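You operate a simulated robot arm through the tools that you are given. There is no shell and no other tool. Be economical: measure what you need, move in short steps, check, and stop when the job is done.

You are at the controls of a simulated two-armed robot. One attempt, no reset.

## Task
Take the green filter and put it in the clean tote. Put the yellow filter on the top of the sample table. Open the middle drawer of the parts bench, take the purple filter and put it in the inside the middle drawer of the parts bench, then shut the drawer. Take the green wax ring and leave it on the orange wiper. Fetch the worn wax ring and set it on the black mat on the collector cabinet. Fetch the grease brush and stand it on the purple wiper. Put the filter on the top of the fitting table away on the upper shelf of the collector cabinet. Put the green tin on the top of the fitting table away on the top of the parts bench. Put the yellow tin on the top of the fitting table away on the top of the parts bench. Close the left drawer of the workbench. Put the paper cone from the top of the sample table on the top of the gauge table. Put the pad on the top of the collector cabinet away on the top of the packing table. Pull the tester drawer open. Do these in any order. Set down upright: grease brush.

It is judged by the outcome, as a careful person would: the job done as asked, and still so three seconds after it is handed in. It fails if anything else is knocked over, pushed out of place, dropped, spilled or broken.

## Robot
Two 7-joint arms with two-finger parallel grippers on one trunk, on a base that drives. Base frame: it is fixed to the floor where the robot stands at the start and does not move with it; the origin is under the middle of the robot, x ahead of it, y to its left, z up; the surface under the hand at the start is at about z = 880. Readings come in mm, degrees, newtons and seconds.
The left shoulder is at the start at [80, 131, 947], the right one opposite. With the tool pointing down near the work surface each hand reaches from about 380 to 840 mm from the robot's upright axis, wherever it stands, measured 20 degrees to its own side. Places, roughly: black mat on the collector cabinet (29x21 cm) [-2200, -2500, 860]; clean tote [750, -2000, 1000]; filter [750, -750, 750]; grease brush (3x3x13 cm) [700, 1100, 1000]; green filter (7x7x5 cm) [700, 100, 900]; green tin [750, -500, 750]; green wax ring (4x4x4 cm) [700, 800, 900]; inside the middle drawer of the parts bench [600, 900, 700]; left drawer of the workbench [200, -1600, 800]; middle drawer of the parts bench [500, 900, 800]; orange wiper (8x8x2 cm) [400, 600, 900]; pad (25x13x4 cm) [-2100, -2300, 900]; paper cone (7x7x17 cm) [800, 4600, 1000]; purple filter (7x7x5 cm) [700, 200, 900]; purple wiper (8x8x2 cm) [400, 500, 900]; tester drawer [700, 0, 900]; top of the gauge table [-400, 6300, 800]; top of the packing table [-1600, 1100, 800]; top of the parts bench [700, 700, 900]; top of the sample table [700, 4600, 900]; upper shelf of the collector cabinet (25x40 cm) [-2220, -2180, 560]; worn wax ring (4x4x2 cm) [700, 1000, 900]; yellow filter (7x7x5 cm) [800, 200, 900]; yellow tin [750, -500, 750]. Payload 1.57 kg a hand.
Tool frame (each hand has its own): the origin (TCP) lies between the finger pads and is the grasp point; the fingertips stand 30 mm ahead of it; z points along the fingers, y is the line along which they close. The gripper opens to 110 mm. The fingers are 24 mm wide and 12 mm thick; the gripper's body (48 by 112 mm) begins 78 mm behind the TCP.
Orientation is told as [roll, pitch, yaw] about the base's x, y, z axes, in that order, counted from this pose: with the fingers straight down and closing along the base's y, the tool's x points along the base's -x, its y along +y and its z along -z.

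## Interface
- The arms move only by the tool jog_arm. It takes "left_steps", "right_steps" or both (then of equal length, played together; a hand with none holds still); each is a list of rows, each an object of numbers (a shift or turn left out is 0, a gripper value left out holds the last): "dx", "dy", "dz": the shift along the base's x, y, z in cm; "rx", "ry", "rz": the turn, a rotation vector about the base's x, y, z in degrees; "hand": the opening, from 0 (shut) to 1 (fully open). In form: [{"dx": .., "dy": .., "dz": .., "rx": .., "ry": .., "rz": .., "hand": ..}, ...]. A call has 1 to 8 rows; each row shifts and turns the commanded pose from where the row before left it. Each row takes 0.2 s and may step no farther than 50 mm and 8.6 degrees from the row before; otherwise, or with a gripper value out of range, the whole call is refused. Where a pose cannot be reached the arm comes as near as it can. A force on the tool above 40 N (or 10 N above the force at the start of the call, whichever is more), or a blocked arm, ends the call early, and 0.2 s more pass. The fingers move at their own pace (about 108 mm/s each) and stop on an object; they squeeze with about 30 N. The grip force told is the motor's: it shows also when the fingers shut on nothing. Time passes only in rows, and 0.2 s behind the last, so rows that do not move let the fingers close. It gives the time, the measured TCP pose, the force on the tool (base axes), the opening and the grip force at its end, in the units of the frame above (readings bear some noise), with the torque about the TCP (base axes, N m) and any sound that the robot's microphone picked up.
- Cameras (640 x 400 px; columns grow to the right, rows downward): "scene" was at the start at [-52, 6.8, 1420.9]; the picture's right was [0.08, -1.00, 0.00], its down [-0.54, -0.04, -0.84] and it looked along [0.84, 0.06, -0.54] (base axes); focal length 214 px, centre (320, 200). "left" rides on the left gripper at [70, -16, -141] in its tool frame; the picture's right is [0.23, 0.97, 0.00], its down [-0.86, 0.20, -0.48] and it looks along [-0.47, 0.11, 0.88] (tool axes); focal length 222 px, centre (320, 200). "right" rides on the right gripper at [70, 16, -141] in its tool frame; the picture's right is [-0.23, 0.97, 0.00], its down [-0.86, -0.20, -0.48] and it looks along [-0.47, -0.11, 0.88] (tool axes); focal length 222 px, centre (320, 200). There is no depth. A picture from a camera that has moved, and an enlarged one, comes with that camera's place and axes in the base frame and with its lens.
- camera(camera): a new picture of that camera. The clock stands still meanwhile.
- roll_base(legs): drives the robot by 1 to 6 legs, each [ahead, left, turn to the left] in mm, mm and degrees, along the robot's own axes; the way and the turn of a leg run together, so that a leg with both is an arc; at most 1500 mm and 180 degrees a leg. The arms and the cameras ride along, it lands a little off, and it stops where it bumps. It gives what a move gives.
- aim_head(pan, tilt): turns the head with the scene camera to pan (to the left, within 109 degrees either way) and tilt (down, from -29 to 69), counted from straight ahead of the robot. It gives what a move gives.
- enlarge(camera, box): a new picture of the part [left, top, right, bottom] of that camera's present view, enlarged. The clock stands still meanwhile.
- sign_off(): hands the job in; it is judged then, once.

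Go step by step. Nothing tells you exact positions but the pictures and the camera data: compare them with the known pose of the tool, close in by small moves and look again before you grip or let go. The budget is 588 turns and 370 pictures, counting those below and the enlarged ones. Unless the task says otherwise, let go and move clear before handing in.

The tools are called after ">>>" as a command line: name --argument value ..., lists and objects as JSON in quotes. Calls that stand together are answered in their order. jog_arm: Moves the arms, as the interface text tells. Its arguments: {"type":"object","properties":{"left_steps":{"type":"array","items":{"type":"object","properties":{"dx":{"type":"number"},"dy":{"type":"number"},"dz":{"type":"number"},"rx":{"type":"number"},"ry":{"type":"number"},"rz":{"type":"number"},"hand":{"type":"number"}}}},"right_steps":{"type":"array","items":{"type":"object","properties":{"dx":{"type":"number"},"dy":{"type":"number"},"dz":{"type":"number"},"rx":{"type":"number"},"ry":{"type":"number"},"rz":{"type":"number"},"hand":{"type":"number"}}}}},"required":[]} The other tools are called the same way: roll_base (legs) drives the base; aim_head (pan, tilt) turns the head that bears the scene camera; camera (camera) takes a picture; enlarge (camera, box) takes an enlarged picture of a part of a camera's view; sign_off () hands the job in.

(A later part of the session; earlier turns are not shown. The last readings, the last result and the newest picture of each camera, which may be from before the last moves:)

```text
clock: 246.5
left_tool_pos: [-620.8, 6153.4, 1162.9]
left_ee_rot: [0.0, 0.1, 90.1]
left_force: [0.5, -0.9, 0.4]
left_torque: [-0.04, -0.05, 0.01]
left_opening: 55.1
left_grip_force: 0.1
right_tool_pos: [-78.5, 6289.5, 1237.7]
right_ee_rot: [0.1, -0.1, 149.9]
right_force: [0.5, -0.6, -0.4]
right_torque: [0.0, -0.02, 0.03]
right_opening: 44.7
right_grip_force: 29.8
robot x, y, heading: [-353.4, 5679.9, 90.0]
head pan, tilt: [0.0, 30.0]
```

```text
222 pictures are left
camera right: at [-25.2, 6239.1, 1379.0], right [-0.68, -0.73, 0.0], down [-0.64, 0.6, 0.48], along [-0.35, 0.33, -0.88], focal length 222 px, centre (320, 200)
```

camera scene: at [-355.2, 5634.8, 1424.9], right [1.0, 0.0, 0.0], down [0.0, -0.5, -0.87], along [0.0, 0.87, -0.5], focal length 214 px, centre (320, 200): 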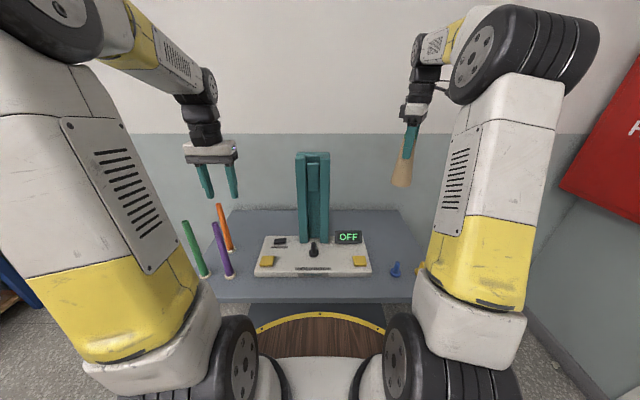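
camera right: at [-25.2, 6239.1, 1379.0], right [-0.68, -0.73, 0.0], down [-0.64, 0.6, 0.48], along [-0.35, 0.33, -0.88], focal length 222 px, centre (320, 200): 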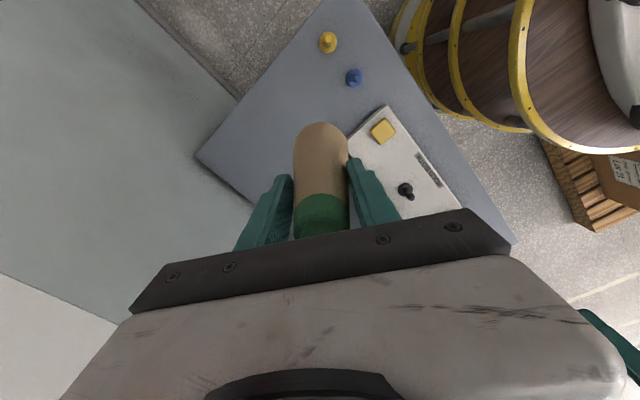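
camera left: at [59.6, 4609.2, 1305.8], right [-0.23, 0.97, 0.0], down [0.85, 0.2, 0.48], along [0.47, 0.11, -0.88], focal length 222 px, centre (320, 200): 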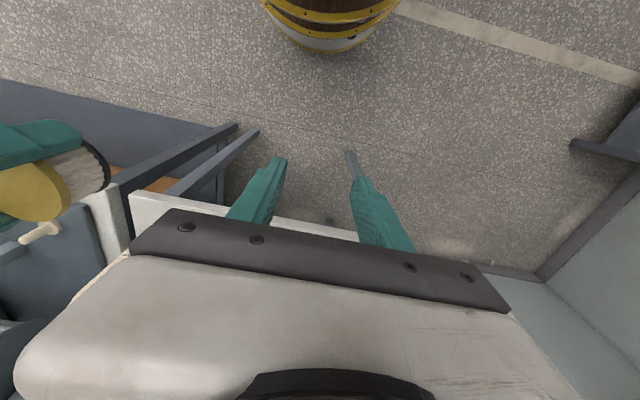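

>>> jog_arm --right_steps '[{"dy": 4}, {"dz": -5}, {"dz": -5}, {"dz": -5}, {"dz": -5}, {"dz": -3}, {}]'

>>> enlarge --camera "scene" --box '[240, 160, 440, 310]'

>>> camera --camera "right"

```text
clock: 248.1
left_tool_pos: [-621.5, 6153.6, 1164.2]
left_ee_rot: [0.0, 0.1, 90.2]
left_force: [0.6, -0.4, -0.1]
left_torque: [0.0, -0.01, 0.0]
left_opening: 55.2
left_grip_force: 0.1
right_tool_pos: [-79.3, 6329.0, 1008.7]
right_ee_rot: [0.0, 0.0, 149.9]
right_force: [-0.3, 0.2, -1.0]
right_torque: [0.0, -0.02, -0.01]
right_opening: 45.0
right_grip_force: 30.1
robot x, y, heading: [-351.2, 5687.6, 90.4]
head pan, tilt: [0.0, 30.0]
```

```text
2.67 times, centred on (340, 235) of scene
camera zoom: at [-355.2, 5634.9, 1424.9], right [1.0, 0.0, 0.0], down [0.0, -0.5, -0.87], along [0.0, 0.87, -0.5], focal length 572 px, centre (267, 107)
```

zoom: 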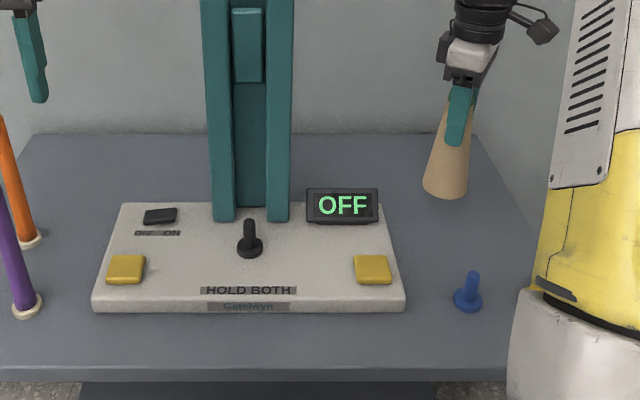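

```text
220 pictures are left
camera right: at [-25.4, 6279.7, 1149.0], right [-0.68, -0.73, 0.0], down [-0.64, 0.6, 0.48], along [-0.35, 0.33, -0.88], focal length 222 px, centre (320, 200)
```

right: 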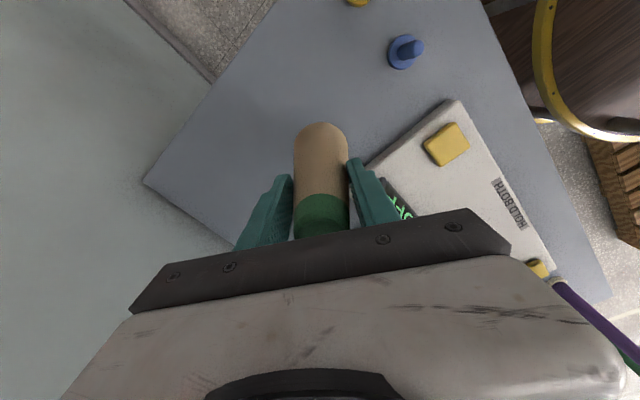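

>>> jog_arm --right_steps '[{"dz": -2, "dx": 1.5}, {"dz": -1.5}, {"dz": -1}, {"dz": -0.5}, {"dz": -0.5}, {}]'

```text
clock: 249.5
left_tool_pos: [-619.8, 6153.6, 1164.0]
left_ee_rot: [0.0, 0.0, 90.0]
left_force: [0.3, -1.0, 0.2]
left_torque: [-0.02, 0.03, -0.01]
left_opening: 55.1
left_grip_force: 0.1
right_tool_pos: [-62.6, 6329.2, 952.4]
right_ee_rot: [-0.1, 0.0, 150.0]
right_force: [-0.3, 0.7, 0.1]
right_torque: [-0.03, -0.03, 0.0]
right_opening: 44.5
right_grip_force: 30.1
robot x, y, heading: [-353.5, 5685.1, 90.0]
head pan, tilt: [0.0, 30.0]
```

>>> jog_arm --right_steps '[{"dz": -0.5}, {"dz": -0.5}, {"dz": -0.5}, {}]'

>>> enlarge --camera "scene" --box '[340, 160, 440, 260]'

```text
clock: 250.5
left_tool_pos: [-621.0, 6153.4, 1163.0]
left_ee_rot: [0.0, 0.0, 90.1]
left_force: [0.0, 0.2, 0.1]
left_torque: [-0.03, 0.0, -0.01]
left_opening: 55.1
left_grip_force: 0.2
right_tool_pos: [-62.5, 6328.1, 936.7]
right_ee_rot: [0.1, 0.1, 150.1]
right_force: [0.2, 0.9, -0.3]
right_torque: [0.01, 0.0, 0.0]
right_opening: 44.5
right_grip_force: 30.5
robot x, y, heading: [-351.7, 5682.2, 90.2]
head pan, tilt: [0.0, 30.0]
```

```text
4.00 times, centred on (390, 210) of scene
camera zoom: at [-355.2, 5634.9, 1424.9], right [1.0, 0.0, 0.0], down [0.0, -0.5, -0.87], along [0.0, 0.87, -0.5], focal length 858 px, centre (40, 160)
```

zoom: 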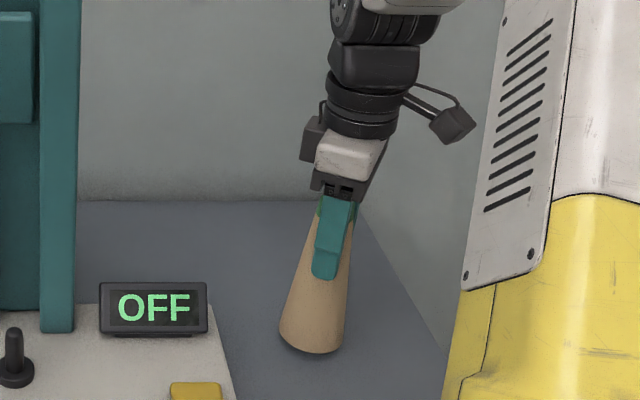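

>>> jog_arm --right_steps '[{"dz": -0.4}, {"dz": -0.4}, {"dz": -0.4}, {}]'

```text
clock: 251.5
left_tool_pos: [-622.8, 6152.9, 1163.2]
left_ee_rot: [0.0, 0.0, 90.1]
left_force: [0.4, 0.7, -0.4]
left_torque: [-0.01, -0.03, -0.01]
left_opening: 55.0
left_grip_force: 0.0
right_tool_pos: [-63.1, 6327.9, 925.6]
right_ee_rot: [0.0, -0.1, 150.0]
right_force: [0.5, -0.4, -0.3]
right_torque: [-0.01, 0.0, 0.02]
right_opening: 44.3
right_grip_force: 30.1
robot x, y, heading: [-353.4, 5685.4, 90.2]
head pan, tilt: [0.0, 30.0]
```

>>> jog_arm --right_steps '[{"dz": -0.5}, {"dz": -0.5}, {"dz": -0.5}, {}]'

```text
clock: 252.5
left_tool_pos: [-621.1, 6152.6, 1163.4]
left_ee_rot: [-0.1, -0.1, 90.0]
left_force: [-0.2, -0.6, 0.2]
left_torque: [0.02, 0.04, -0.03]
left_opening: 55.0
left_grip_force: 0.1
right_tool_pos: [-63.7, 6330.5, 913.0]
right_ee_rot: [-0.3, -0.1, 149.9]
right_force: [-2.0, 1.1, 38.4]
right_torque: [0.16, 0.24, 0.09]
right_opening: 46.8
right_grip_force: 30.2
robot x, y, heading: [-352.7, 5679.9, 89.8]
head pan, tilt: [0.0, 30.0]
```

Contact. I'll ease up, release and rise.

>>> jog_arm --right_steps '[{"dz": 0.4}, {"hand": 0.65}, {}, {"dz": 3}, {"dz": 5}, {"dz": 5}, {"dz": 5}, {"dz": 5}]'

>>> enlarge --camera "scene" --box '[240, 160, 440, 310]'

```text
clock: 254.3
left_tool_pos: [-622.1, 6153.8, 1163.6]
left_ee_rot: [0.1, 0.1, 90.0]
left_force: [0.4, -0.1, 0.2]
left_torque: [-0.04, 0.04, 0.0]
left_opening: 55.1
left_grip_force: 0.2
right_tool_pos: [-62.9, 6327.0, 1144.9]
right_ee_rot: [0.0, 0.0, 150.1]
right_force: [0.7, 0.4, 0.4]
right_torque: [-0.03, -0.04, 0.02]
right_opening: 71.6
right_grip_force: 0.1
robot x, y, heading: [-356.1, 5686.1, 90.1]
head pan, tilt: [0.0, 30.0]
```

```text
2.67 times, centred on (340, 235) of scene
camera zoom: at [-355.1, 5635.0, 1424.9], right [1.0, 0.0, 0.0], down [0.0, -0.5, -0.87], along [0.0, 0.87, -0.5], focal length 572 px, centre (267, 107)
```

zoom: 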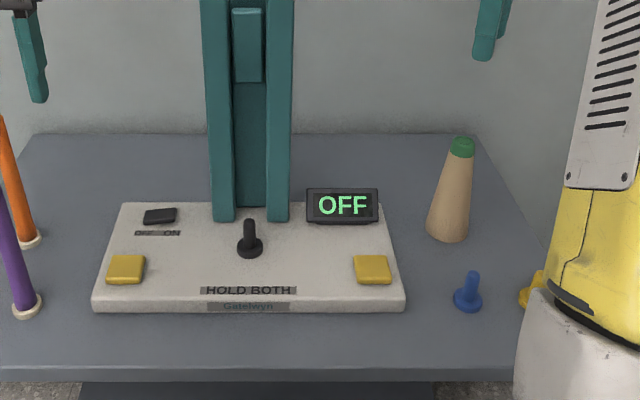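

The cone stands upright on the gauge table. I'll retract and drive back to the fitting table for the filter panel.

>>> jog_arm --right_steps '[{"dy": -4.9}, {"dy": -4.9}, {"dy": -4.9}, {"dy": -4.9}, {"dx": -4}, {"dx": -4}]'

>>> roll_base --legs '[[-550, 0, 0], [0, 0, -90], [0, -1500, 0], [0, -1500, 0], [0, -1500, 0]]'

```text
clock: 255.7
left_tool_pos: [-620.7, 6154.0, 1164.7]
left_ee_rot: [0.0, 0.0, 90.1]
left_force: [0.5, 0.5, 0.5]
left_torque: [0.0, 0.04, -0.01]
left_opening: 55.0
left_grip_force: 0.1
right_tool_pos: [-143.3, 6130.9, 1146.3]
right_ee_rot: [-0.1, -0.1, 149.9]
right_force: [0.1, 1.0, 0.0]
right_torque: [-0.02, 0.01, -0.01]
right_opening: 71.6
right_grip_force: 0.1
robot x, y, heading: [-354.2, 5683.4, 90.1]
head pan, tilt: [0.0, 30.0]
```

```text
clock: 284.0
left_tool_pos: [79.3, 867.8, 1163.7]
left_ee_rot: [0.0, 0.1, 0.0]
left_force: [0.8, 0.0, -0.2]
left_torque: [-0.01, 0.02, -0.02]
left_opening: 55.1
left_grip_force: 0.0
right_tool_pos: [57.6, 389.5, 1145.5]
right_ee_rot: [0.0, 0.0, 59.9]
right_force: [-0.4, 0.5, 0.2]
right_torque: [0.03, -0.01, -0.04]
right_opening: 71.5
right_grip_force: 0.0
robot x, y, heading: [-389.1, 600.5, -0.1]
head pan, tilt: [0.0, 30.0]
```

Both hands are free, so I'll visit the collector cabinet first to inspect the shelf and handle the pad.

>>> roll_base --legs '[[0, -1500, 0]]'

>>> aim_head --pan -105 --tilt 20

>>> camera --camera "scene"

```text
clock: 291.4
left_tool_pos: [74.4, -636.1, 1162.9]
left_ee_rot: [0.1, 0.0, -0.3]
left_force: [0.2, -0.7, 0.3]
left_torque: [0.02, 0.01, 0.0]
left_opening: 55.0
left_grip_force: 0.1
right_tool_pos: [51.1, -1112.9, 1146.7]
right_ee_rot: [0.0, -0.1, 59.6]
right_force: [-0.2, 0.5, -0.3]
right_torque: [0.04, -0.01, -0.01]
right_opening: 71.4
right_grip_force: 0.1
robot x, y, heading: [-396.5, -901.9, -0.2]
head pan, tilt: [0.0, 30.0]
```

```text
clock: 293.2
left_tool_pos: [76.4, -635.5, 1163.9]
left_ee_rot: [0.0, 0.0, -0.1]
left_force: [0.4, 0.1, 0.0]
left_torque: [0.03, 0.0, -0.01]
left_opening: 54.9
left_grip_force: 0.1
right_tool_pos: [49.8, -1113.7, 1147.1]
right_ee_rot: [0.0, 0.0, 59.6]
right_force: [0.3, -0.8, 0.4]
right_torque: [0.01, 0.03, 0.02]
right_opening: 71.1
right_grip_force: 0.1
robot x, y, heading: [-395.2, -898.7, 0.1]
head pan, tilt: [-105.0, 20.0]
```

```text
217 pictures are left
camera scene: at [-561.5, -989.8, 1441.0], right [-0.96, 0.26, 0.0], down [0.09, 0.33, -0.94], along [-0.25, -0.91, -0.34], focal length 214 px, centre (320, 200)
```

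scene: 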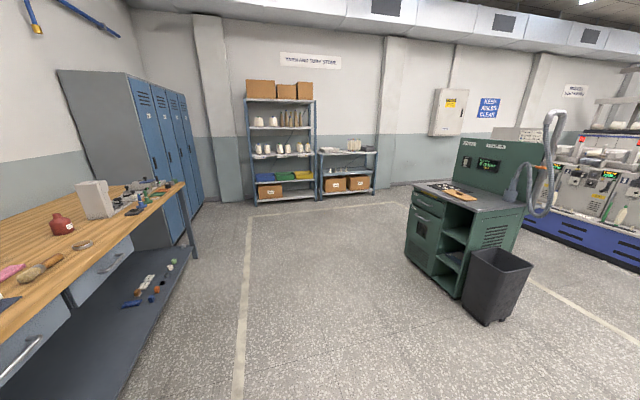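

The green collector cabinet faces +x. I'll turn around and approach it.

>>> roll_base --legs '[[0, 0, 180], [850, 0, 0], [0, 1450, 0]]'

>>> aim_head --pan 0 --tilt 30

>>> camera --camera "scene"

```text
clock: 304.4
left_tool_pos: [-1624.9, -1144.2, 1163.5]
left_ee_rot: [-0.1, 0.0, 177.4]
left_force: [0.1, -0.2, 0.4]
left_torque: [-0.02, 0.03, 0.01]
left_opening: 54.8
left_grip_force: 0.1
right_tool_pos: [-1579.3, -667.4, 1146.5]
right_ee_rot: [-0.1, 0.1, -122.8]
right_force: [0.2, 0.7, -0.4]
right_torque: [0.01, 0.02, -0.01]
right_opening: 71.3
right_grip_force: 0.1
robot x, y, heading: [-1141.5, -898.4, 177.1]
head pan, tilt: [-105.0, 20.0]
stopped in leg 2: the robot was blocked; the commanded pose is now the measured one
```

```text
clock: 306.2
left_tool_pos: [-1624.1, -1144.3, 1163.7]
left_ee_rot: [0.0, 0.0, 177.4]
left_force: [-0.2, -0.3, -0.5]
left_torque: [0.03, 0.0, -0.02]
left_opening: 55.1
left_grip_force: 0.1
right_tool_pos: [-1580.4, -668.5, 1147.5]
right_ee_rot: [0.1, -0.1, -122.7]
right_force: [0.4, 0.1, 0.8]
right_torque: [0.02, 0.01, 0.01]
right_opening: 71.5
right_grip_force: 0.1
robot x, y, heading: [-1139.3, -898.6, 177.2]
head pan, tilt: [0.0, 30.0]
```

```text
216 pictures are left
camera scene: at [-1094.8, -900.9, 1424.9], right [0.05, 1.0, 0.0], down [0.5, -0.02, -0.87], along [-0.86, 0.04, -0.5], focal length 214 px, centre (320, 200)
```

scene: 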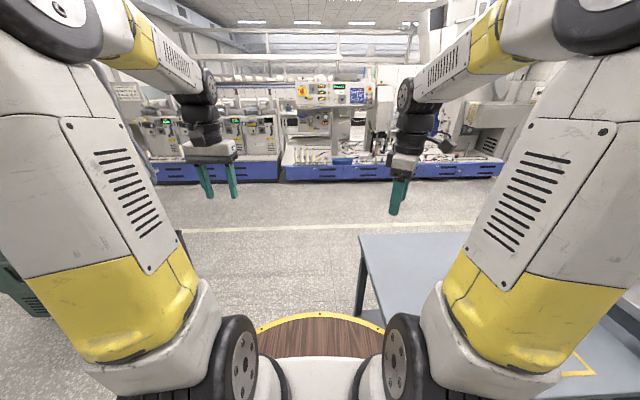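

>>> aim_head --pan -45 --tilt 50

>>> camera --camera "scene"

>>> aim_head --pan 45 --tilt 40

>>> camera --camera "scene"

```text
clock: 307.3
left_tool_pos: [-1624.9, -1144.3, 1163.0]
left_ee_rot: [0.0, 0.0, 177.4]
left_force: [-0.1, -0.1, -0.4]
left_torque: [0.01, 0.01, 0.01]
left_opening: 55.0
left_grip_force: 0.0
right_tool_pos: [-1578.9, -667.5, 1146.7]
right_ee_rot: [0.0, 0.0, -122.8]
right_force: [-0.9, 0.0, -0.4]
right_torque: [-0.01, 0.01, -0.01]
right_opening: 71.4
right_grip_force: 0.1
robot x, y, heading: [-1139.9, -898.3, 177.3]
head pan, tilt: [-45.0, 50.0]
```

```text
215 pictures are left
camera scene: at [-1056.3, -848.3, 1395.4], right [0.74, 0.67, 0.0], down [0.52, -0.57, -0.64], along [-0.43, 0.48, -0.77], focal length 214 px, centre (320, 200)
```

scene: 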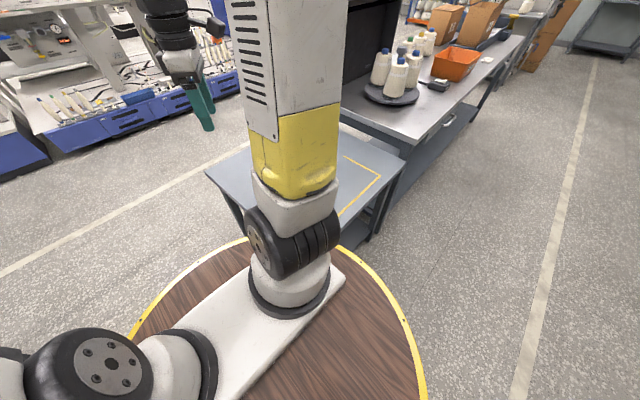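

```text
clock: 309.0
left_tool_pos: [-1623.7, -1145.0, 1163.3]
left_ee_rot: [0.0, 0.0, 177.4]
left_force: [0.8, -0.7, -1.2]
left_torque: [0.02, -0.05, 0.01]
left_opening: 54.9
left_grip_force: 0.0
right_tool_pos: [-1580.4, -667.3, 1146.9]
right_ee_rot: [0.0, 0.0, -122.7]
right_force: [-0.2, 0.1, -0.4]
right_torque: [-0.03, -0.02, 0.03]
right_opening: 71.6
right_grip_force: 0.1
robot x, y, heading: [-1141.3, -902.1, 177.2]
head pan, tilt: [45.0, 40.0]
```

```text
214 pictures are left
camera scene: at [-1067.5, -962.4, 1409.6], right [-0.67, 0.74, 0.0], down [0.48, 0.43, -0.77], along [-0.57, -0.51, -0.64], focal length 214 px, centre (320, 200)
```

scene: 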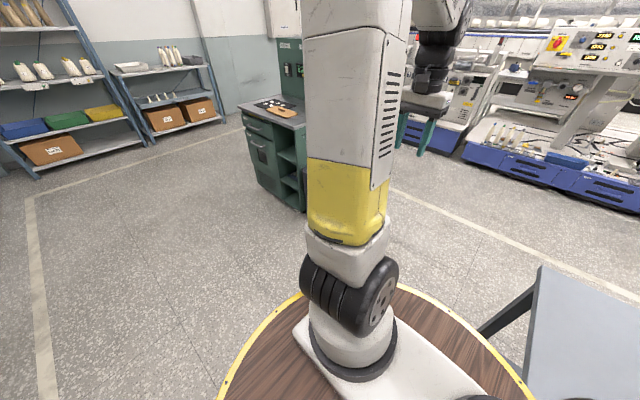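

I touched the corner of a small table on the right, so I'll back off first, then go around.

>>> roll_base --legs '[[-120, 100, 2.5], [0, 1350, 0]]'

>>> aim_head --pan 0 --tilt 30

>>> camera --camera "scene"

>>> aim_head --pan -70 --tilt 30

>>> camera --camera "scene"

```text
clock: 316.8
left_tool_pos: [-1510.0, -2623.2, 1163.7]
left_ee_rot: [-0.1, 0.0, 179.4]
left_force: [-0.6, -0.6, -0.3]
left_torque: [0.0, 0.03, -0.02]
left_opening: 55.0
left_grip_force: 0.0
right_tool_pos: [-1482.2, -2145.2, 1147.3]
right_ee_rot: [0.0, 0.0, -120.7]
right_force: [-1.1, 0.0, 0.1]
right_torque: [0.0, -0.03, 0.01]
right_opening: 71.5
right_grip_force: 0.0
robot x, y, heading: [-1039.3, -2364.1, 179.3]
head pan, tilt: [45.0, 40.0]
```

```text
clock: 317.9
left_tool_pos: [-1509.1, -2622.6, 1163.3]
left_ee_rot: [0.0, -0.1, 179.4]
left_force: [-0.9, -0.6, -1.1]
left_torque: [0.01, 0.02, 0.0]
left_opening: 55.0
left_grip_force: 0.1
right_tool_pos: [-1482.7, -2146.0, 1147.3]
right_ee_rot: [0.0, 0.1, -120.6]
right_force: [0.7, -0.7, 0.4]
right_torque: [0.05, 0.0, 0.01]
right_opening: 71.3
right_grip_force: 0.1
robot x, y, heading: [-1040.6, -2359.6, 179.4]
head pan, tilt: [0.0, 30.0]
```

```text
213 pictures are left
camera scene: at [-988.9, -2361.8, 1424.9], right [0.01, 1.0, 0.0], down [0.5, -0.01, -0.87], along [-0.87, 0.01, -0.5], focal length 214 px, centre (320, 200)
```

scene: 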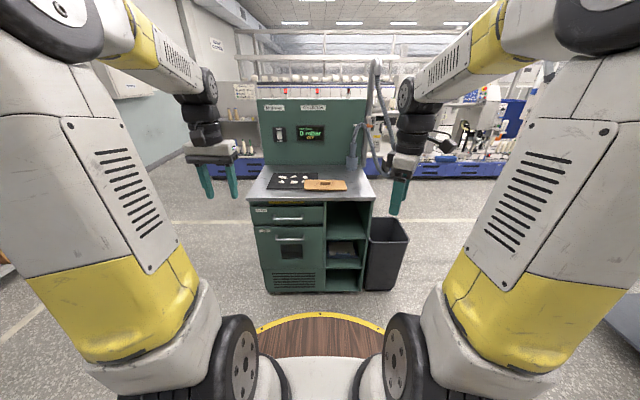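

```text
clock: 319.3
left_tool_pos: [-1509.8, -2623.8, 1164.0]
left_ee_rot: [0.1, 0.0, 179.4]
left_force: [0.3, -0.1, -0.7]
left_torque: [0.01, 0.0, 0.03]
left_opening: 54.7
left_grip_force: 0.1
right_tool_pos: [-1481.7, -2145.8, 1147.3]
right_ee_rot: [0.1, 0.0, -120.8]
right_force: [0.2, 0.0, 0.7]
right_torque: [-0.01, 0.0, -0.01]
right_opening: 71.4
right_grip_force: 0.1
robot x, y, heading: [-1039.0, -2359.1, 179.4]
head pan, tilt: [-70.0, 30.0]
```

```text
212 pictures are left
camera scene: at [-928.4, -2277.5, 1424.9], right [0.94, 0.33, 0.0], down [0.17, -0.47, -0.87], along [-0.29, 0.82, -0.5], focal length 214 px, centre (320, 200)
```

scene: 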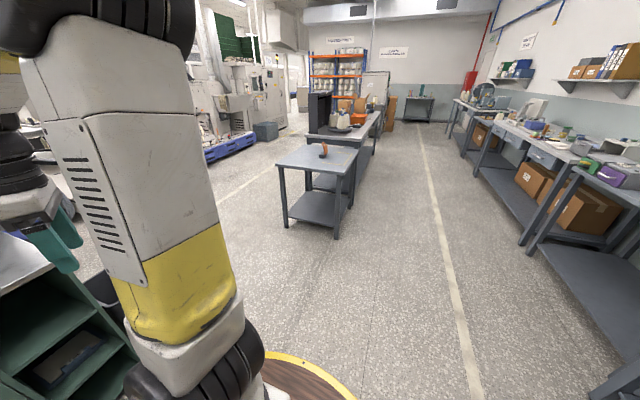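

>>> aim_head --pan 0 --tilt 35

>>> enlarge --camera "scene" --box '[230, 130, 420, 290]'

```text
clock: 320.7
left_tool_pos: [-1510.1, -2622.3, 1163.4]
left_ee_rot: [0.0, 0.0, 179.4]
left_force: [0.0, 0.5, 0.7]
left_torque: [0.03, 0.0, 0.04]
left_opening: 54.9
left_grip_force: 0.0
right_tool_pos: [-1482.2, -2147.2, 1146.8]
right_ee_rot: [0.1, -0.1, -120.7]
right_force: [0.7, -1.1, -0.2]
right_torque: [0.02, -0.04, 0.0]
right_opening: 71.5
right_grip_force: 0.2
robot x, y, heading: [-1034.9, -2361.5, 179.4]
head pan, tilt: [0.0, 35.0]
```

```text
2.50 times, centred on (325, 210) of scene
camera zoom: at [-986.6, -2361.7, 1417.1], right [0.01, 1.0, 0.0], down [0.57, -0.01, -0.82], along [-0.82, 0.01, -0.57], focal length 536 px, centre (308, 175)
```

zoom: 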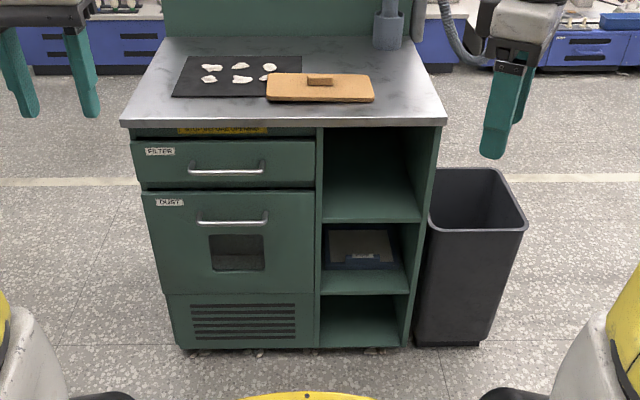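

The middle shelf already holds a matching filter panel, which confirms the "ROUGH" panel is the filter. The pad has a small grip block on top. I'll drive closer and take the pad by its block.

>>> roll_base --legs '[[420, 30, 0.6]]'

>>> jog_arm --right_steps '[{"rz": 7.5, "dx": -3, "dy": -2}, {"rz": 7.5, "dx": -3, "dy": -3}, {"rz": 7.5, "dx": -3, "dy": -3}, {"rz": 7.5, "dx": -3, "dy": -3}, {"dx": -3, "dy": -3}, {}]'

>>> camera --camera "right"

>>> camera --camera "scene"

```text
clock: 323.3
left_tool_pos: [-1924.8, -2655.3, 1162.5]
left_ee_rot: [0.0, 0.0, -179.8]
left_force: [1.1, 0.1, 0.0]
left_torque: [0.02, -0.02, 0.01]
left_opening: 55.0
left_grip_force: 0.1
right_tool_pos: [-1902.8, -2178.2, 1147.7]
right_ee_rot: [-0.1, 0.0, -120.1]
right_force: [0.5, 0.7, 0.0]
right_torque: [0.01, 0.0, 0.01]
right_opening: 71.2
right_grip_force: 0.1
robot x, y, heading: [-1458.1, -2388.8, 179.7]
head pan, tilt: [0.0, 35.0]
```

```text
clock: 324.7
left_tool_pos: [-1927.0, -2656.6, 1163.1]
left_ee_rot: [0.1, -0.1, -180.0]
left_force: [-0.8, 0.4, 0.2]
left_torque: [-0.02, 0.03, 0.0]
left_opening: 54.8
left_grip_force: 0.1
right_tool_pos: [-2054.3, -2317.2, 1146.5]
right_ee_rot: [0.0, 0.1, -89.9]
right_force: [-0.4, -0.8, -0.7]
right_torque: [0.01, 0.05, 0.0]
right_opening: 71.3
right_grip_force: 0.2
robot x, y, heading: [-1456.6, -2385.5, 180.0]
head pan, tilt: [0.0, 35.0]
```

```text
210 pictures are left
camera right: at [-2036.8, -2248.3, 1287.4], right [0.97, -0.23, 0.0], down [-0.2, -0.85, 0.48], along [-0.11, -0.47, -0.88], focal length 222 px, centre (320, 200)
```

right: 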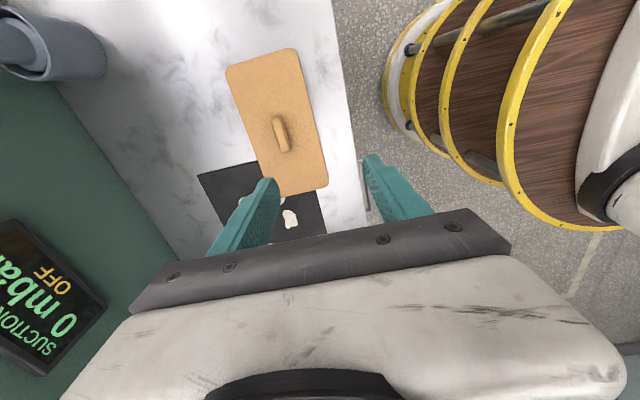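

```text
209 pictures are left
camera scene: at [-1406.2, -2388.2, 1417.1], right [0.0, 1.0, 0.0], down [0.57, 0.0, -0.82], along [-0.82, 0.0, -0.57], focal length 214 px, centre (320, 200)
```

scene: 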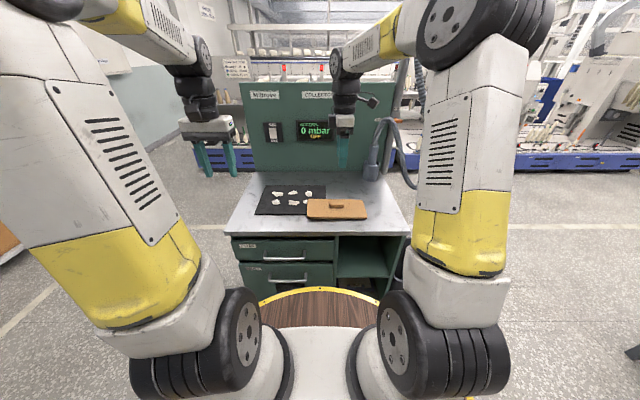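

>>> jog_arm --right_steps '[{"dx": -3.5, "dy": 0.3, "hand": 0.45}, {"dx": -3.2, "dz": -3}, {"dz": -5}, {"dz": -5}, {"dz": -5}, {}]'

>>> camera --camera "right"

>>> enlarge --camera "scene" --box '[230, 110, 410, 250]'

```text
clock: 326.1
left_tool_pos: [-1925.4, -2655.7, 1163.6]
left_ee_rot: [0.0, 0.0, -179.9]
left_force: [0.4, -0.2, 0.6]
left_torque: [0.0, -0.02, 0.03]
left_opening: 55.1
left_grip_force: 0.1
right_tool_pos: [-2122.3, -2316.2, 966.2]
right_ee_rot: [0.0, 0.0, -90.1]
right_force: [0.5, -0.9, 0.3]
right_torque: [-0.02, 0.01, -0.01]
right_opening: 49.6
right_grip_force: 0.0
robot x, y, heading: [-1456.6, -2385.2, 180.0]
head pan, tilt: [0.0, 35.0]
```

```text
208 pictures are left
camera right: at [-2104.7, -2245.6, 1107.1], right [0.97, -0.23, 0.0], down [-0.2, -0.85, 0.48], along [-0.11, -0.47, -0.88], focal length 222 px, centre (320, 200)
```

right: 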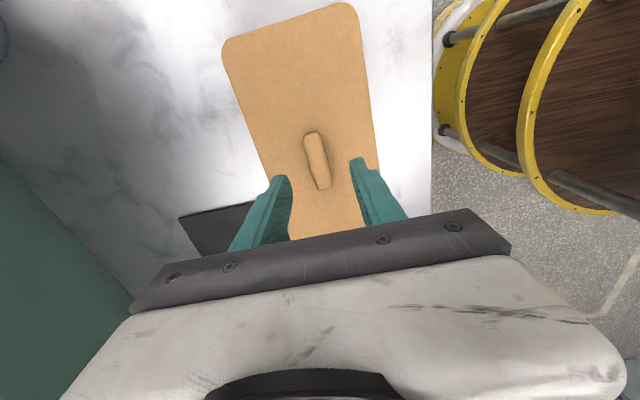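

```text
2.86 times, centred on (320, 180) of scene
camera zoom: at [-1406.2, -2388.2, 1417.1], right [0.0, 1.0, 0.0], down [0.57, 0.0, -0.82], along [-0.82, 0.0, -0.57], focal length 613 px, centre (320, 257)
```

zoom: 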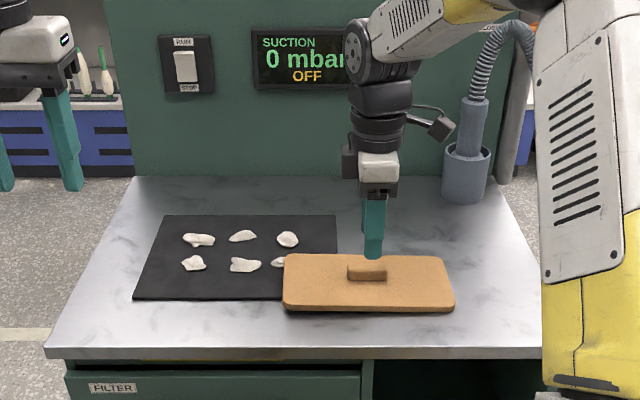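

>>> jog_arm --right_steps '[{"dx": -0.2, "dz": -2}, {"dz": -2}, {"dz": -0.8}, {"dz": -0.5}, {}]'

>>> camera --camera "right"

```text
clock: 327.3
left_tool_pos: [-1926.7, -2654.9, 1163.1]
left_ee_rot: [0.0, 0.0, -179.9]
left_force: [-0.1, -0.4, 0.0]
left_torque: [0.05, 0.0, -0.03]
left_opening: 55.1
left_grip_force: 0.1
right_tool_pos: [-2123.3, -2314.6, 913.5]
right_ee_rot: [0.0, -0.1, -90.1]
right_force: [0.6, -0.9, -0.4]
right_torque: [0.02, 0.03, -0.03]
right_opening: 49.5
right_grip_force: 0.1
robot x, y, heading: [-1455.3, -2389.0, 180.0]
head pan, tilt: [0.0, 35.0]
```

```text
206 pictures are left
camera right: at [-2105.5, -2245.6, 1054.6], right [0.97, -0.23, 0.0], down [-0.2, -0.85, 0.48], along [-0.11, -0.47, -0.88], focal length 222 px, centre (320, 200)
```

right: 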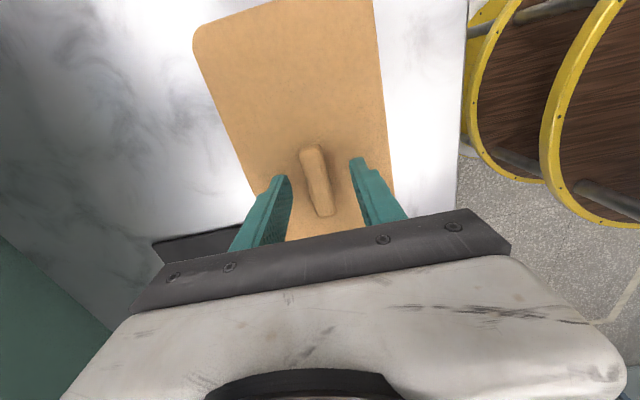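

>>> jog_arm --right_steps '[{"dz": -0.4}, {"dz": -0.4}, {"dz": -0.3}, {}]'

```text
clock: 328.5
left_tool_pos: [-1925.7, -2654.3, 1163.0]
left_ee_rot: [0.1, 0.1, -180.0]
left_force: [0.5, 0.3, 0.1]
left_torque: [-0.02, 0.01, -0.03]
left_opening: 54.9
left_grip_force: 0.1
right_tool_pos: [-2122.4, -2315.1, 906.9]
right_ee_rot: [-0.3, -0.1, -90.1]
right_force: [6.1, 0.6, 13.2]
right_torque: [-0.14, -0.29, 0.07]
right_opening: 49.9
right_grip_force: 0.3
robot x, y, heading: [-1453.5, -2386.6, 180.0]
head pan, tilt: [0.0, 35.0]
stopped in row 4 (right hand): the force on the tool passed its limit at 41 N (the readings are from after the stop); the commanded pose is now the measured one
```

>>> jog_arm --right_steps '[{"dz": 0.25}, {"hand": 0}, {}, {}, {"dz": 1}, {"dz": 1.5}, {}]'

>>> enlarge --camera "scene" --box '[230, 110, 410, 250]'

```text
clock: 330.1
left_tool_pos: [-1926.7, -2655.0, 1162.8]
left_ee_rot: [0.0, 0.1, -180.0]
left_force: [0.2, -0.3, -1.2]
left_torque: [0.03, 0.02, 0.03]
left_opening: 54.9
left_grip_force: 0.0
right_tool_pos: [-2123.8, -2315.2, 931.8]
right_ee_rot: [-0.2, -0.1, -90.1]
right_force: [0.0, 0.3, -1.1]
right_torque: [-0.01, 0.0, 0.01]
right_opening: 16.9
right_grip_force: 30.2
robot x, y, heading: [-1460.1, -2386.3, 180.0]
head pan, tilt: [0.0, 35.0]
```

```text
2.86 times, centred on (320, 180) of scene
camera zoom: at [-1406.2, -2388.2, 1417.1], right [0.0, 1.0, 0.0], down [0.57, 0.0, -0.82], along [-0.82, 0.0, -0.57], focal length 613 px, centre (320, 257)
```

zoom: 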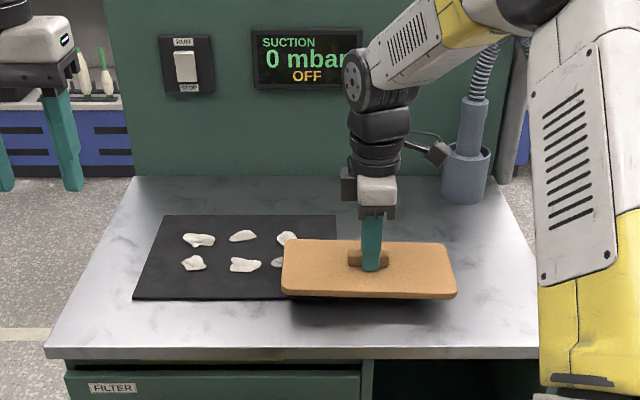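

The pad lifts level. I'll raise it, back away and drive to the packing table.

>>> jog_arm --right_steps '[{"dz": 4}, {"dz": 5}, {"dz": 5}, {"dz": 4}, {"dx": 4.5}, {"dx": 4.5}, {"dx": 4.5}, {"dx": 4.5}]'

>>> roll_base --legs '[[-760, 0, 0], [0, -1500, 0], [0, -1500, 0]]'

>>> aim_head --pan -20 --tilt 30

>>> camera --camera "scene"

```text
clock: 331.9
left_tool_pos: [-1925.6, -2656.0, 1163.0]
left_ee_rot: [0.0, 0.1, -180.0]
left_force: [0.7, 0.4, -0.1]
left_torque: [0.0, -0.03, 0.0]
left_opening: 54.7
left_grip_force: 0.0
right_tool_pos: [-1942.6, -2316.5, 1111.2]
right_ee_rot: [-0.4, -0.1, -90.1]
right_force: [-0.5, -0.1, -0.5]
right_torque: [0.01, -0.03, 0.0]
right_opening: 16.8
right_grip_force: 29.6
robot x, y, heading: [-1454.8, -2389.0, 179.9]
head pan, tilt: [0.0, 35.0]
```

```text
clock: 350.1
left_tool_pos: [-1186.7, 354.5, 1163.6]
left_ee_rot: [0.0, 0.0, -179.2]
left_force: [0.0, 0.0, -0.5]
left_torque: [-0.02, 0.01, -0.01]
left_opening: 55.0
left_grip_force: 0.0
right_tool_pos: [-1209.9, 693.7, 1112.2]
right_ee_rot: [-0.3, -0.1, -89.3]
right_force: [-0.2, -0.1, -0.1]
right_torque: [0.01, -0.01, 0.01]
right_opening: 17.0
right_grip_force: 30.4
robot x, y, heading: [-720.3, 627.0, -179.4]
head pan, tilt: [0.0, 35.0]
```

```text
clock: 350.9
left_tool_pos: [-1187.0, 354.7, 1163.6]
left_ee_rot: [0.0, -0.1, -179.2]
left_force: [0.6, 0.1, 0.2]
left_torque: [0.01, -0.02, 0.0]
left_opening: 55.0
left_grip_force: 0.1
right_tool_pos: [-1210.3, 691.8, 1112.4]
right_ee_rot: [-0.3, -0.1, -89.4]
right_force: [0.1, 0.5, -0.5]
right_torque: [-0.03, 0.0, 0.0]
right_opening: 17.0
right_grip_force: 29.5
robot x, y, heading: [-720.1, 629.9, -179.6]
head pan, tilt: [-20.0, 30.0]
```

```text
204 pictures are left
camera scene: at [-668.0, 659.1, 1424.9], right [0.33, 0.94, 0.0], down [0.47, -0.17, -0.87], along [-0.82, 0.29, -0.5], focal length 214 px, centre (320, 200)
```

scene: 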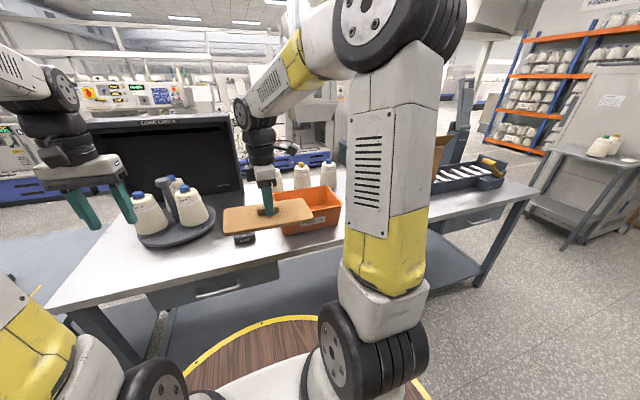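

>>> roll_base --legs '[[0, -400, -0.4]]'

>>> aim_head --pan 0 --tilt 32

>>> camera --camera "scene"

>>> camera --camera "left"

```text
clock: 353.4
left_tool_pos: [-1192.3, 757.0, 1163.3]
left_ee_rot: [0.1, 0.0, -179.7]
left_force: [0.0, 0.2, 0.9]
left_torque: [0.01, -0.05, 0.0]
left_opening: 55.0
left_grip_force: 0.2
right_tool_pos: [-1211.9, 1095.5, 1111.9]
right_ee_rot: [-0.4, -0.1, -89.9]
right_force: [0.0, 0.8, -0.3]
right_torque: [0.03, 0.01, -0.01]
right_opening: 17.2
right_grip_force: 29.7
robot x, y, heading: [-724.6, 1023.9, -179.9]
head pan, tilt: [-20.0, 30.0]
```

```text
clock: 354.3
left_tool_pos: [-1192.8, 756.6, 1161.7]
left_ee_rot: [0.0, 0.1, -179.7]
left_force: [0.1, 1.3, -0.4]
left_torque: [0.02, 0.0, -0.02]
left_opening: 55.1
left_grip_force: 0.1
right_tool_pos: [-1210.9, 1095.7, 1110.7]
right_ee_rot: [-0.3, -0.2, -89.8]
right_force: [-0.1, 0.7, 0.2]
right_torque: [-0.01, 0.0, -0.02]
right_opening: 16.8
right_grip_force: 30.1
robot x, y, heading: [-722.1, 1023.6, -179.7]
head pan, tilt: [0.0, 32.0]
```

```text
203 pictures are left
camera scene: at [-674.9, 1025.7, 1421.8], right [0.0, 1.0, 0.0], down [0.53, 0.0, -0.85], along [-0.85, 0.0, -0.53], focal length 214 px, centre (320, 200)
```

scene: 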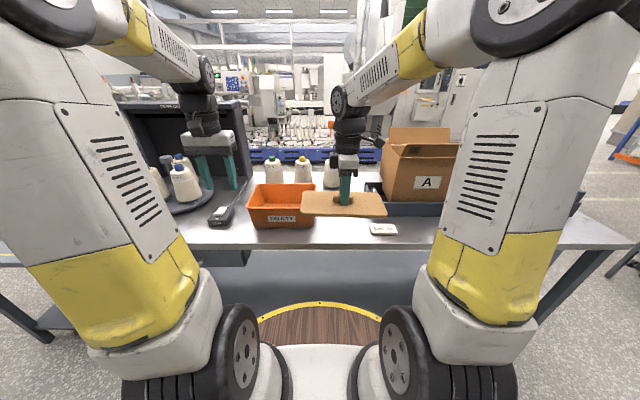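

```text
202 pictures are left
camera left: at [-1120.9, 771.9, 1305.4], right [0.23, -0.97, 0.0], down [-0.85, -0.2, 0.48], along [-0.47, -0.11, -0.88], focal length 222 px, centre (320, 200)
```

left: 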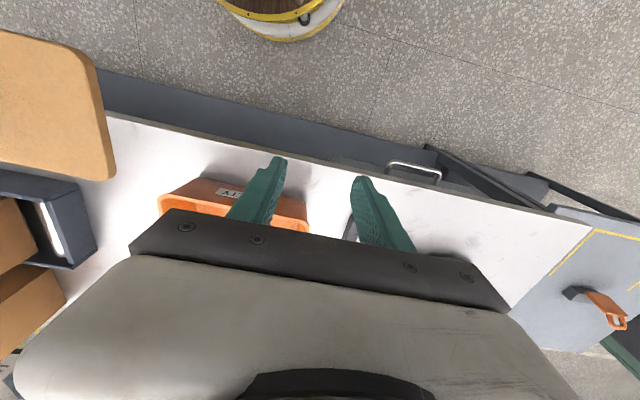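

>>> camera --camera "right"

>>> aim_head --pan -40 --tilt 38

>>> camera --camera "scene"

```text
201 pictures are left
camera right: at [-1193.6, 1164.7, 1252.3], right [0.97, -0.22, 0.0], down [-0.2, -0.85, 0.48], along [-0.11, -0.47, -0.88], focal length 222 px, centre (320, 200)
```

right: 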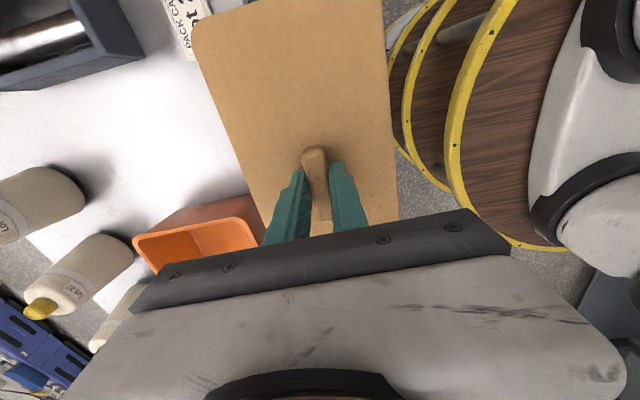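

```text
clock: 355.3
left_tool_pos: [-1191.9, 756.5, 1162.5]
left_ee_rot: [0.1, 0.0, -179.7]
left_force: [0.2, -0.8, -0.2]
left_torque: [0.01, 0.01, -0.01]
left_opening: 54.9
left_grip_force: 0.0
right_tool_pos: [-1212.0, 1094.5, 1112.3]
right_ee_rot: [-0.2, -0.1, -89.9]
right_force: [0.4, -0.4, 0.2]
right_torque: [0.01, 0.01, 0.0]
right_opening: 16.9
right_grip_force: 29.5
robot x, y, heading: [-726.6, 1026.9, -180.0]
head pan, tilt: [-40.0, 38.0]
```

```text
200 pictures are left
camera scene: at [-651.7, 1081.1, 1412.6], right [0.64, 0.77, 0.0], down [0.47, -0.39, -0.79], along [-0.61, 0.5, -0.62], focal length 214 px, centre (320, 200)
```

scene: 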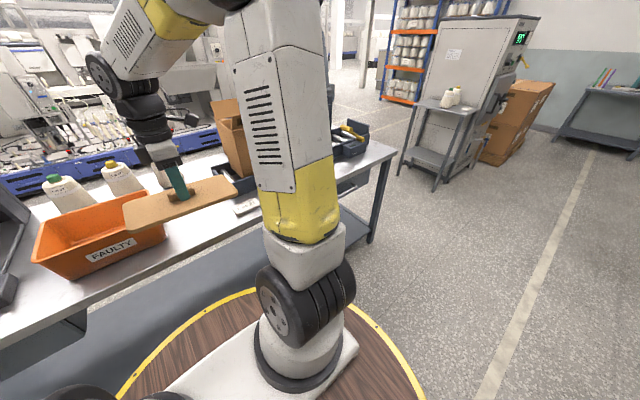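

The free spot between the orange bin and the tray suits the pad turned lengthwise. I'll rotate it 90° and look again.

>>> jog_arm --right_steps '[{"rz": -8.2, "dz": 2}, {"rz": -8.2}, {"rz": -8.2}, {"rz": -8.2}, {"rz": -8.2}, {"rz": -8.2}, {"rz": -8.2}, {"rz": -8.2}]'

>>> jog_arm --right_steps '[{"rz": -8.2, "dy": 3}, {"rz": -8.2, "dy": 4}, {"rz": -8.0, "dy": 4}, {}]'

>>> aim_head --pan 0 --tilt 35

>>> enlarge --camera "scene" --box '[200, 130, 460, 290]'

>>> camera --camera "right"

```text
clock: 357.1
left_tool_pos: [-1192.2, 755.3, 1164.0]
left_ee_rot: [0.0, 0.0, -179.7]
left_force: [0.1, -0.3, -0.5]
left_torque: [0.02, 0.0, 0.01]
left_opening: 54.9
left_grip_force: 0.2
right_tool_pos: [-1211.5, 1095.6, 1131.9]
right_ee_rot: [-0.3, 0.0, -155.6]
right_force: [0.5, 0.3, -0.9]
right_torque: [0.04, -0.02, -0.01]
right_opening: 16.7
right_grip_force: 30.2
robot x, y, heading: [-726.0, 1029.9, -180.0]
head pan, tilt: [-40.0, 38.0]
```

```text
clock: 358.1
left_tool_pos: [-1191.3, 756.9, 1162.5]
left_ee_rot: [-0.1, -0.1, -179.7]
left_force: [-0.4, -0.2, -0.4]
left_torque: [-0.01, 0.0, 0.02]
left_opening: 55.0
left_grip_force: 0.1
right_tool_pos: [-1208.9, 1205.4, 1132.0]
right_ee_rot: [-0.4, -0.1, -179.9]
right_force: [-0.5, -0.1, -0.4]
right_torque: [-0.04, 0.02, 0.03]
right_opening: 16.9
right_grip_force: 29.6
robot x, y, heading: [-725.9, 1028.1, -179.9]
head pan, tilt: [-40.0, 38.0]
```

```text
clock: 359.2
left_tool_pos: [-1191.8, 756.3, 1163.6]
left_ee_rot: [0.0, 0.0, -179.9]
left_force: [-0.2, 0.2, 0.1]
left_torque: [0.04, -0.01, 0.0]
left_opening: 55.1
left_grip_force: 0.0
right_tool_pos: [-1210.7, 1204.7, 1132.6]
right_ee_rot: [-0.3, -0.1, -180.0]
right_force: [0.3, -0.1, -1.0]
right_torque: [0.03, 0.0, -0.03]
right_opening: 16.7
right_grip_force: 29.6
robot x, y, heading: [-723.6, 1021.5, -180.0]
head pan, tilt: [0.0, 35.0]
```

```text
2.46 times, centred on (330, 210) of scene
camera zoom: at [-673.4, 1025.8, 1417.1], right [0.0, 1.0, 0.0], down [0.57, 0.0, -0.82], along [-0.82, 0.0, -0.57], focal length 528 px, centre (295, 175)
```

zoom: 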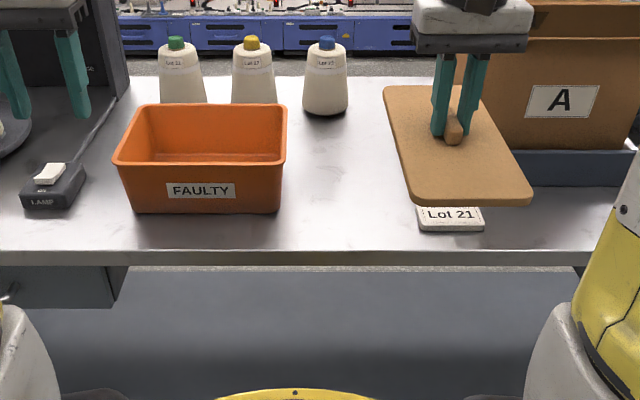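

```text
198 pictures are left
camera right: at [-1139.7, 1188.0, 1272.8], right [-0.22, -0.97, 0.0], down [-0.85, 0.2, 0.48], along [-0.47, 0.11, -0.88], focal length 222 px, centre (320, 200)
```

right: 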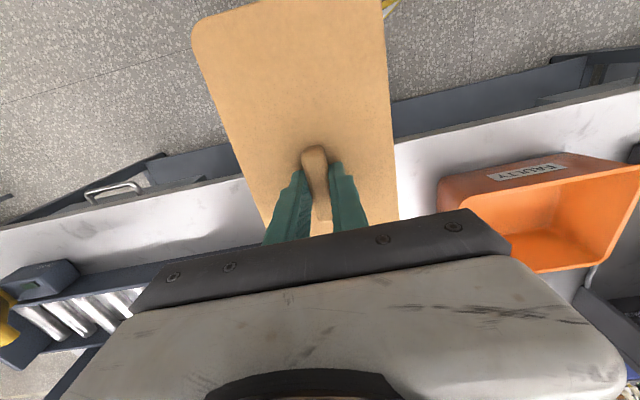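

>>> jog_arm --right_steps '[{"dx": -4.2, "dy": -1.4}, {"dx": -4.2, "dy": -1.4}, {"dx": -4.2, "dy": -1.4}, {"dx": -4.2, "dy": -1.4}, {"dx": -4.2, "dy": -1.4}, {"dx": -4, "dy": -1.4}, {"dz": -4}, {}]'

>>> jog_arm --right_steps '[{"dz": -5}, {"dz": -5}, {"dz": -3}, {}]'

>>> enlarge --camera "scene" --box '[200, 130, 460, 290]'

>>> camera --camera "right"

```text
clock: 361.0
left_tool_pos: [-1191.9, 756.9, 1162.4]
left_ee_rot: [0.0, 0.0, -179.8]
left_force: [-0.3, -0.7, -0.1]
left_torque: [-0.04, -0.01, 0.01]
left_opening: 55.1
left_grip_force: 0.1
right_tool_pos: [-1461.0, 1120.7, 1091.0]
right_ee_rot: [-0.2, -0.1, -179.9]
right_force: [0.4, 0.7, -0.7]
right_torque: [-0.02, 0.0, -0.02]
right_opening: 17.0
right_grip_force: 29.7
robot x, y, heading: [-726.7, 1023.1, -180.0]
head pan, tilt: [0.0, 35.0]
```

```text
clock: 362.0
left_tool_pos: [-1192.8, 755.6, 1163.0]
left_ee_rot: [0.0, 0.2, -179.7]
left_force: [0.0, 0.1, 0.5]
left_torque: [0.01, -0.01, 0.01]
left_opening: 54.9
left_grip_force: 0.1
right_tool_pos: [-1461.4, 1121.6, 960.2]
right_ee_rot: [-0.2, -0.2, -180.0]
right_force: [-0.7, 0.1, 0.0]
right_torque: [0.03, 0.03, -0.02]
right_opening: 16.8
right_grip_force: 29.5
robot x, y, heading: [-725.1, 1029.4, -180.0]
head pan, tilt: [0.0, 35.0]
```

```text
2.46 times, centred on (330, 210) of scene
camera zoom: at [-673.5, 1025.7, 1417.1], right [0.0, 1.0, 0.0], down [0.57, 0.0, -0.82], along [-0.82, 0.0, -0.57], focal length 528 px, centre (295, 175)
```

zoom: 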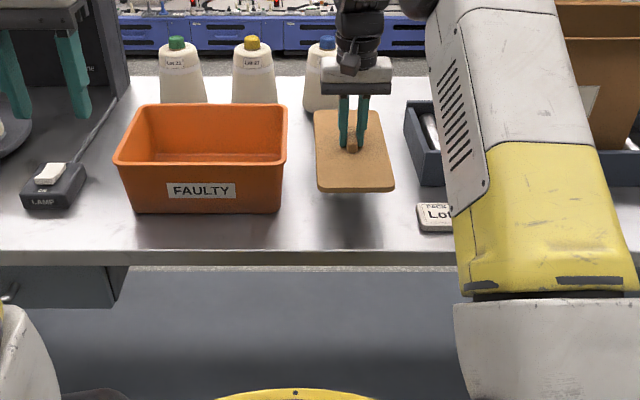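

```text
196 pictures are left
camera right: at [-1389.9, 1103.9, 1102.2], right [-0.23, -0.97, 0.0], down [-0.85, 0.2, 0.48], along [-0.47, 0.11, -0.88], focal length 222 px, centre (320, 200)
```

right: 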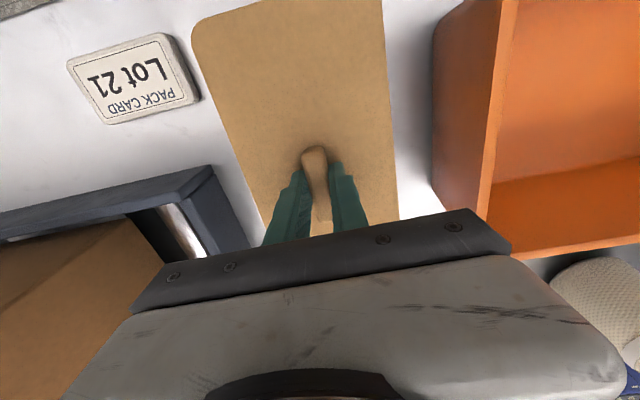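

>>> jog_arm --right_steps '[{"dz": -3}, {"dz": -1.5}, {"dz": -0.5}, {"dz": -0.4}, {}]'

```text
clock: 363.2
left_tool_pos: [-1192.1, 755.6, 1162.6]
left_ee_rot: [0.0, -0.1, -179.7]
left_force: [-0.2, 0.0, 0.7]
left_torque: [-0.03, -0.02, 0.01]
left_opening: 55.1
left_grip_force: 0.0
right_tool_pos: [-1461.0, 1120.4, 906.6]
right_ee_rot: [-0.3, 0.0, -179.9]
right_force: [0.6, -0.1, -0.8]
right_torque: [0.0, -0.01, 0.02]
right_opening: 16.8
right_grip_force: 30.0
robot x, y, heading: [-723.5, 1029.6, -179.6]
head pan, tilt: [0.0, 35.0]
```

>>> jog_arm --right_steps '[{"dz": -0.4}, {"dz": -0.4}, {"dz": -0.3}, {}]'

```text
clock: 364.2
left_tool_pos: [-1192.4, 756.1, 1163.4]
left_ee_rot: [0.0, 0.0, -179.7]
left_force: [0.9, 0.4, 0.9]
left_torque: [-0.02, 0.03, 0.0]
left_opening: 55.0
left_grip_force: 0.0
right_tool_pos: [-1462.2, 1121.4, 896.9]
right_ee_rot: [-0.3, -0.1, -179.9]
right_force: [0.7, 0.4, 2.3]
right_torque: [-0.14, -0.37, 0.04]
right_opening: 16.9
right_grip_force: 29.9
robot x, y, heading: [-727.2, 1026.3, -179.7]
head pan, tilt: [0.0, 35.0]
```

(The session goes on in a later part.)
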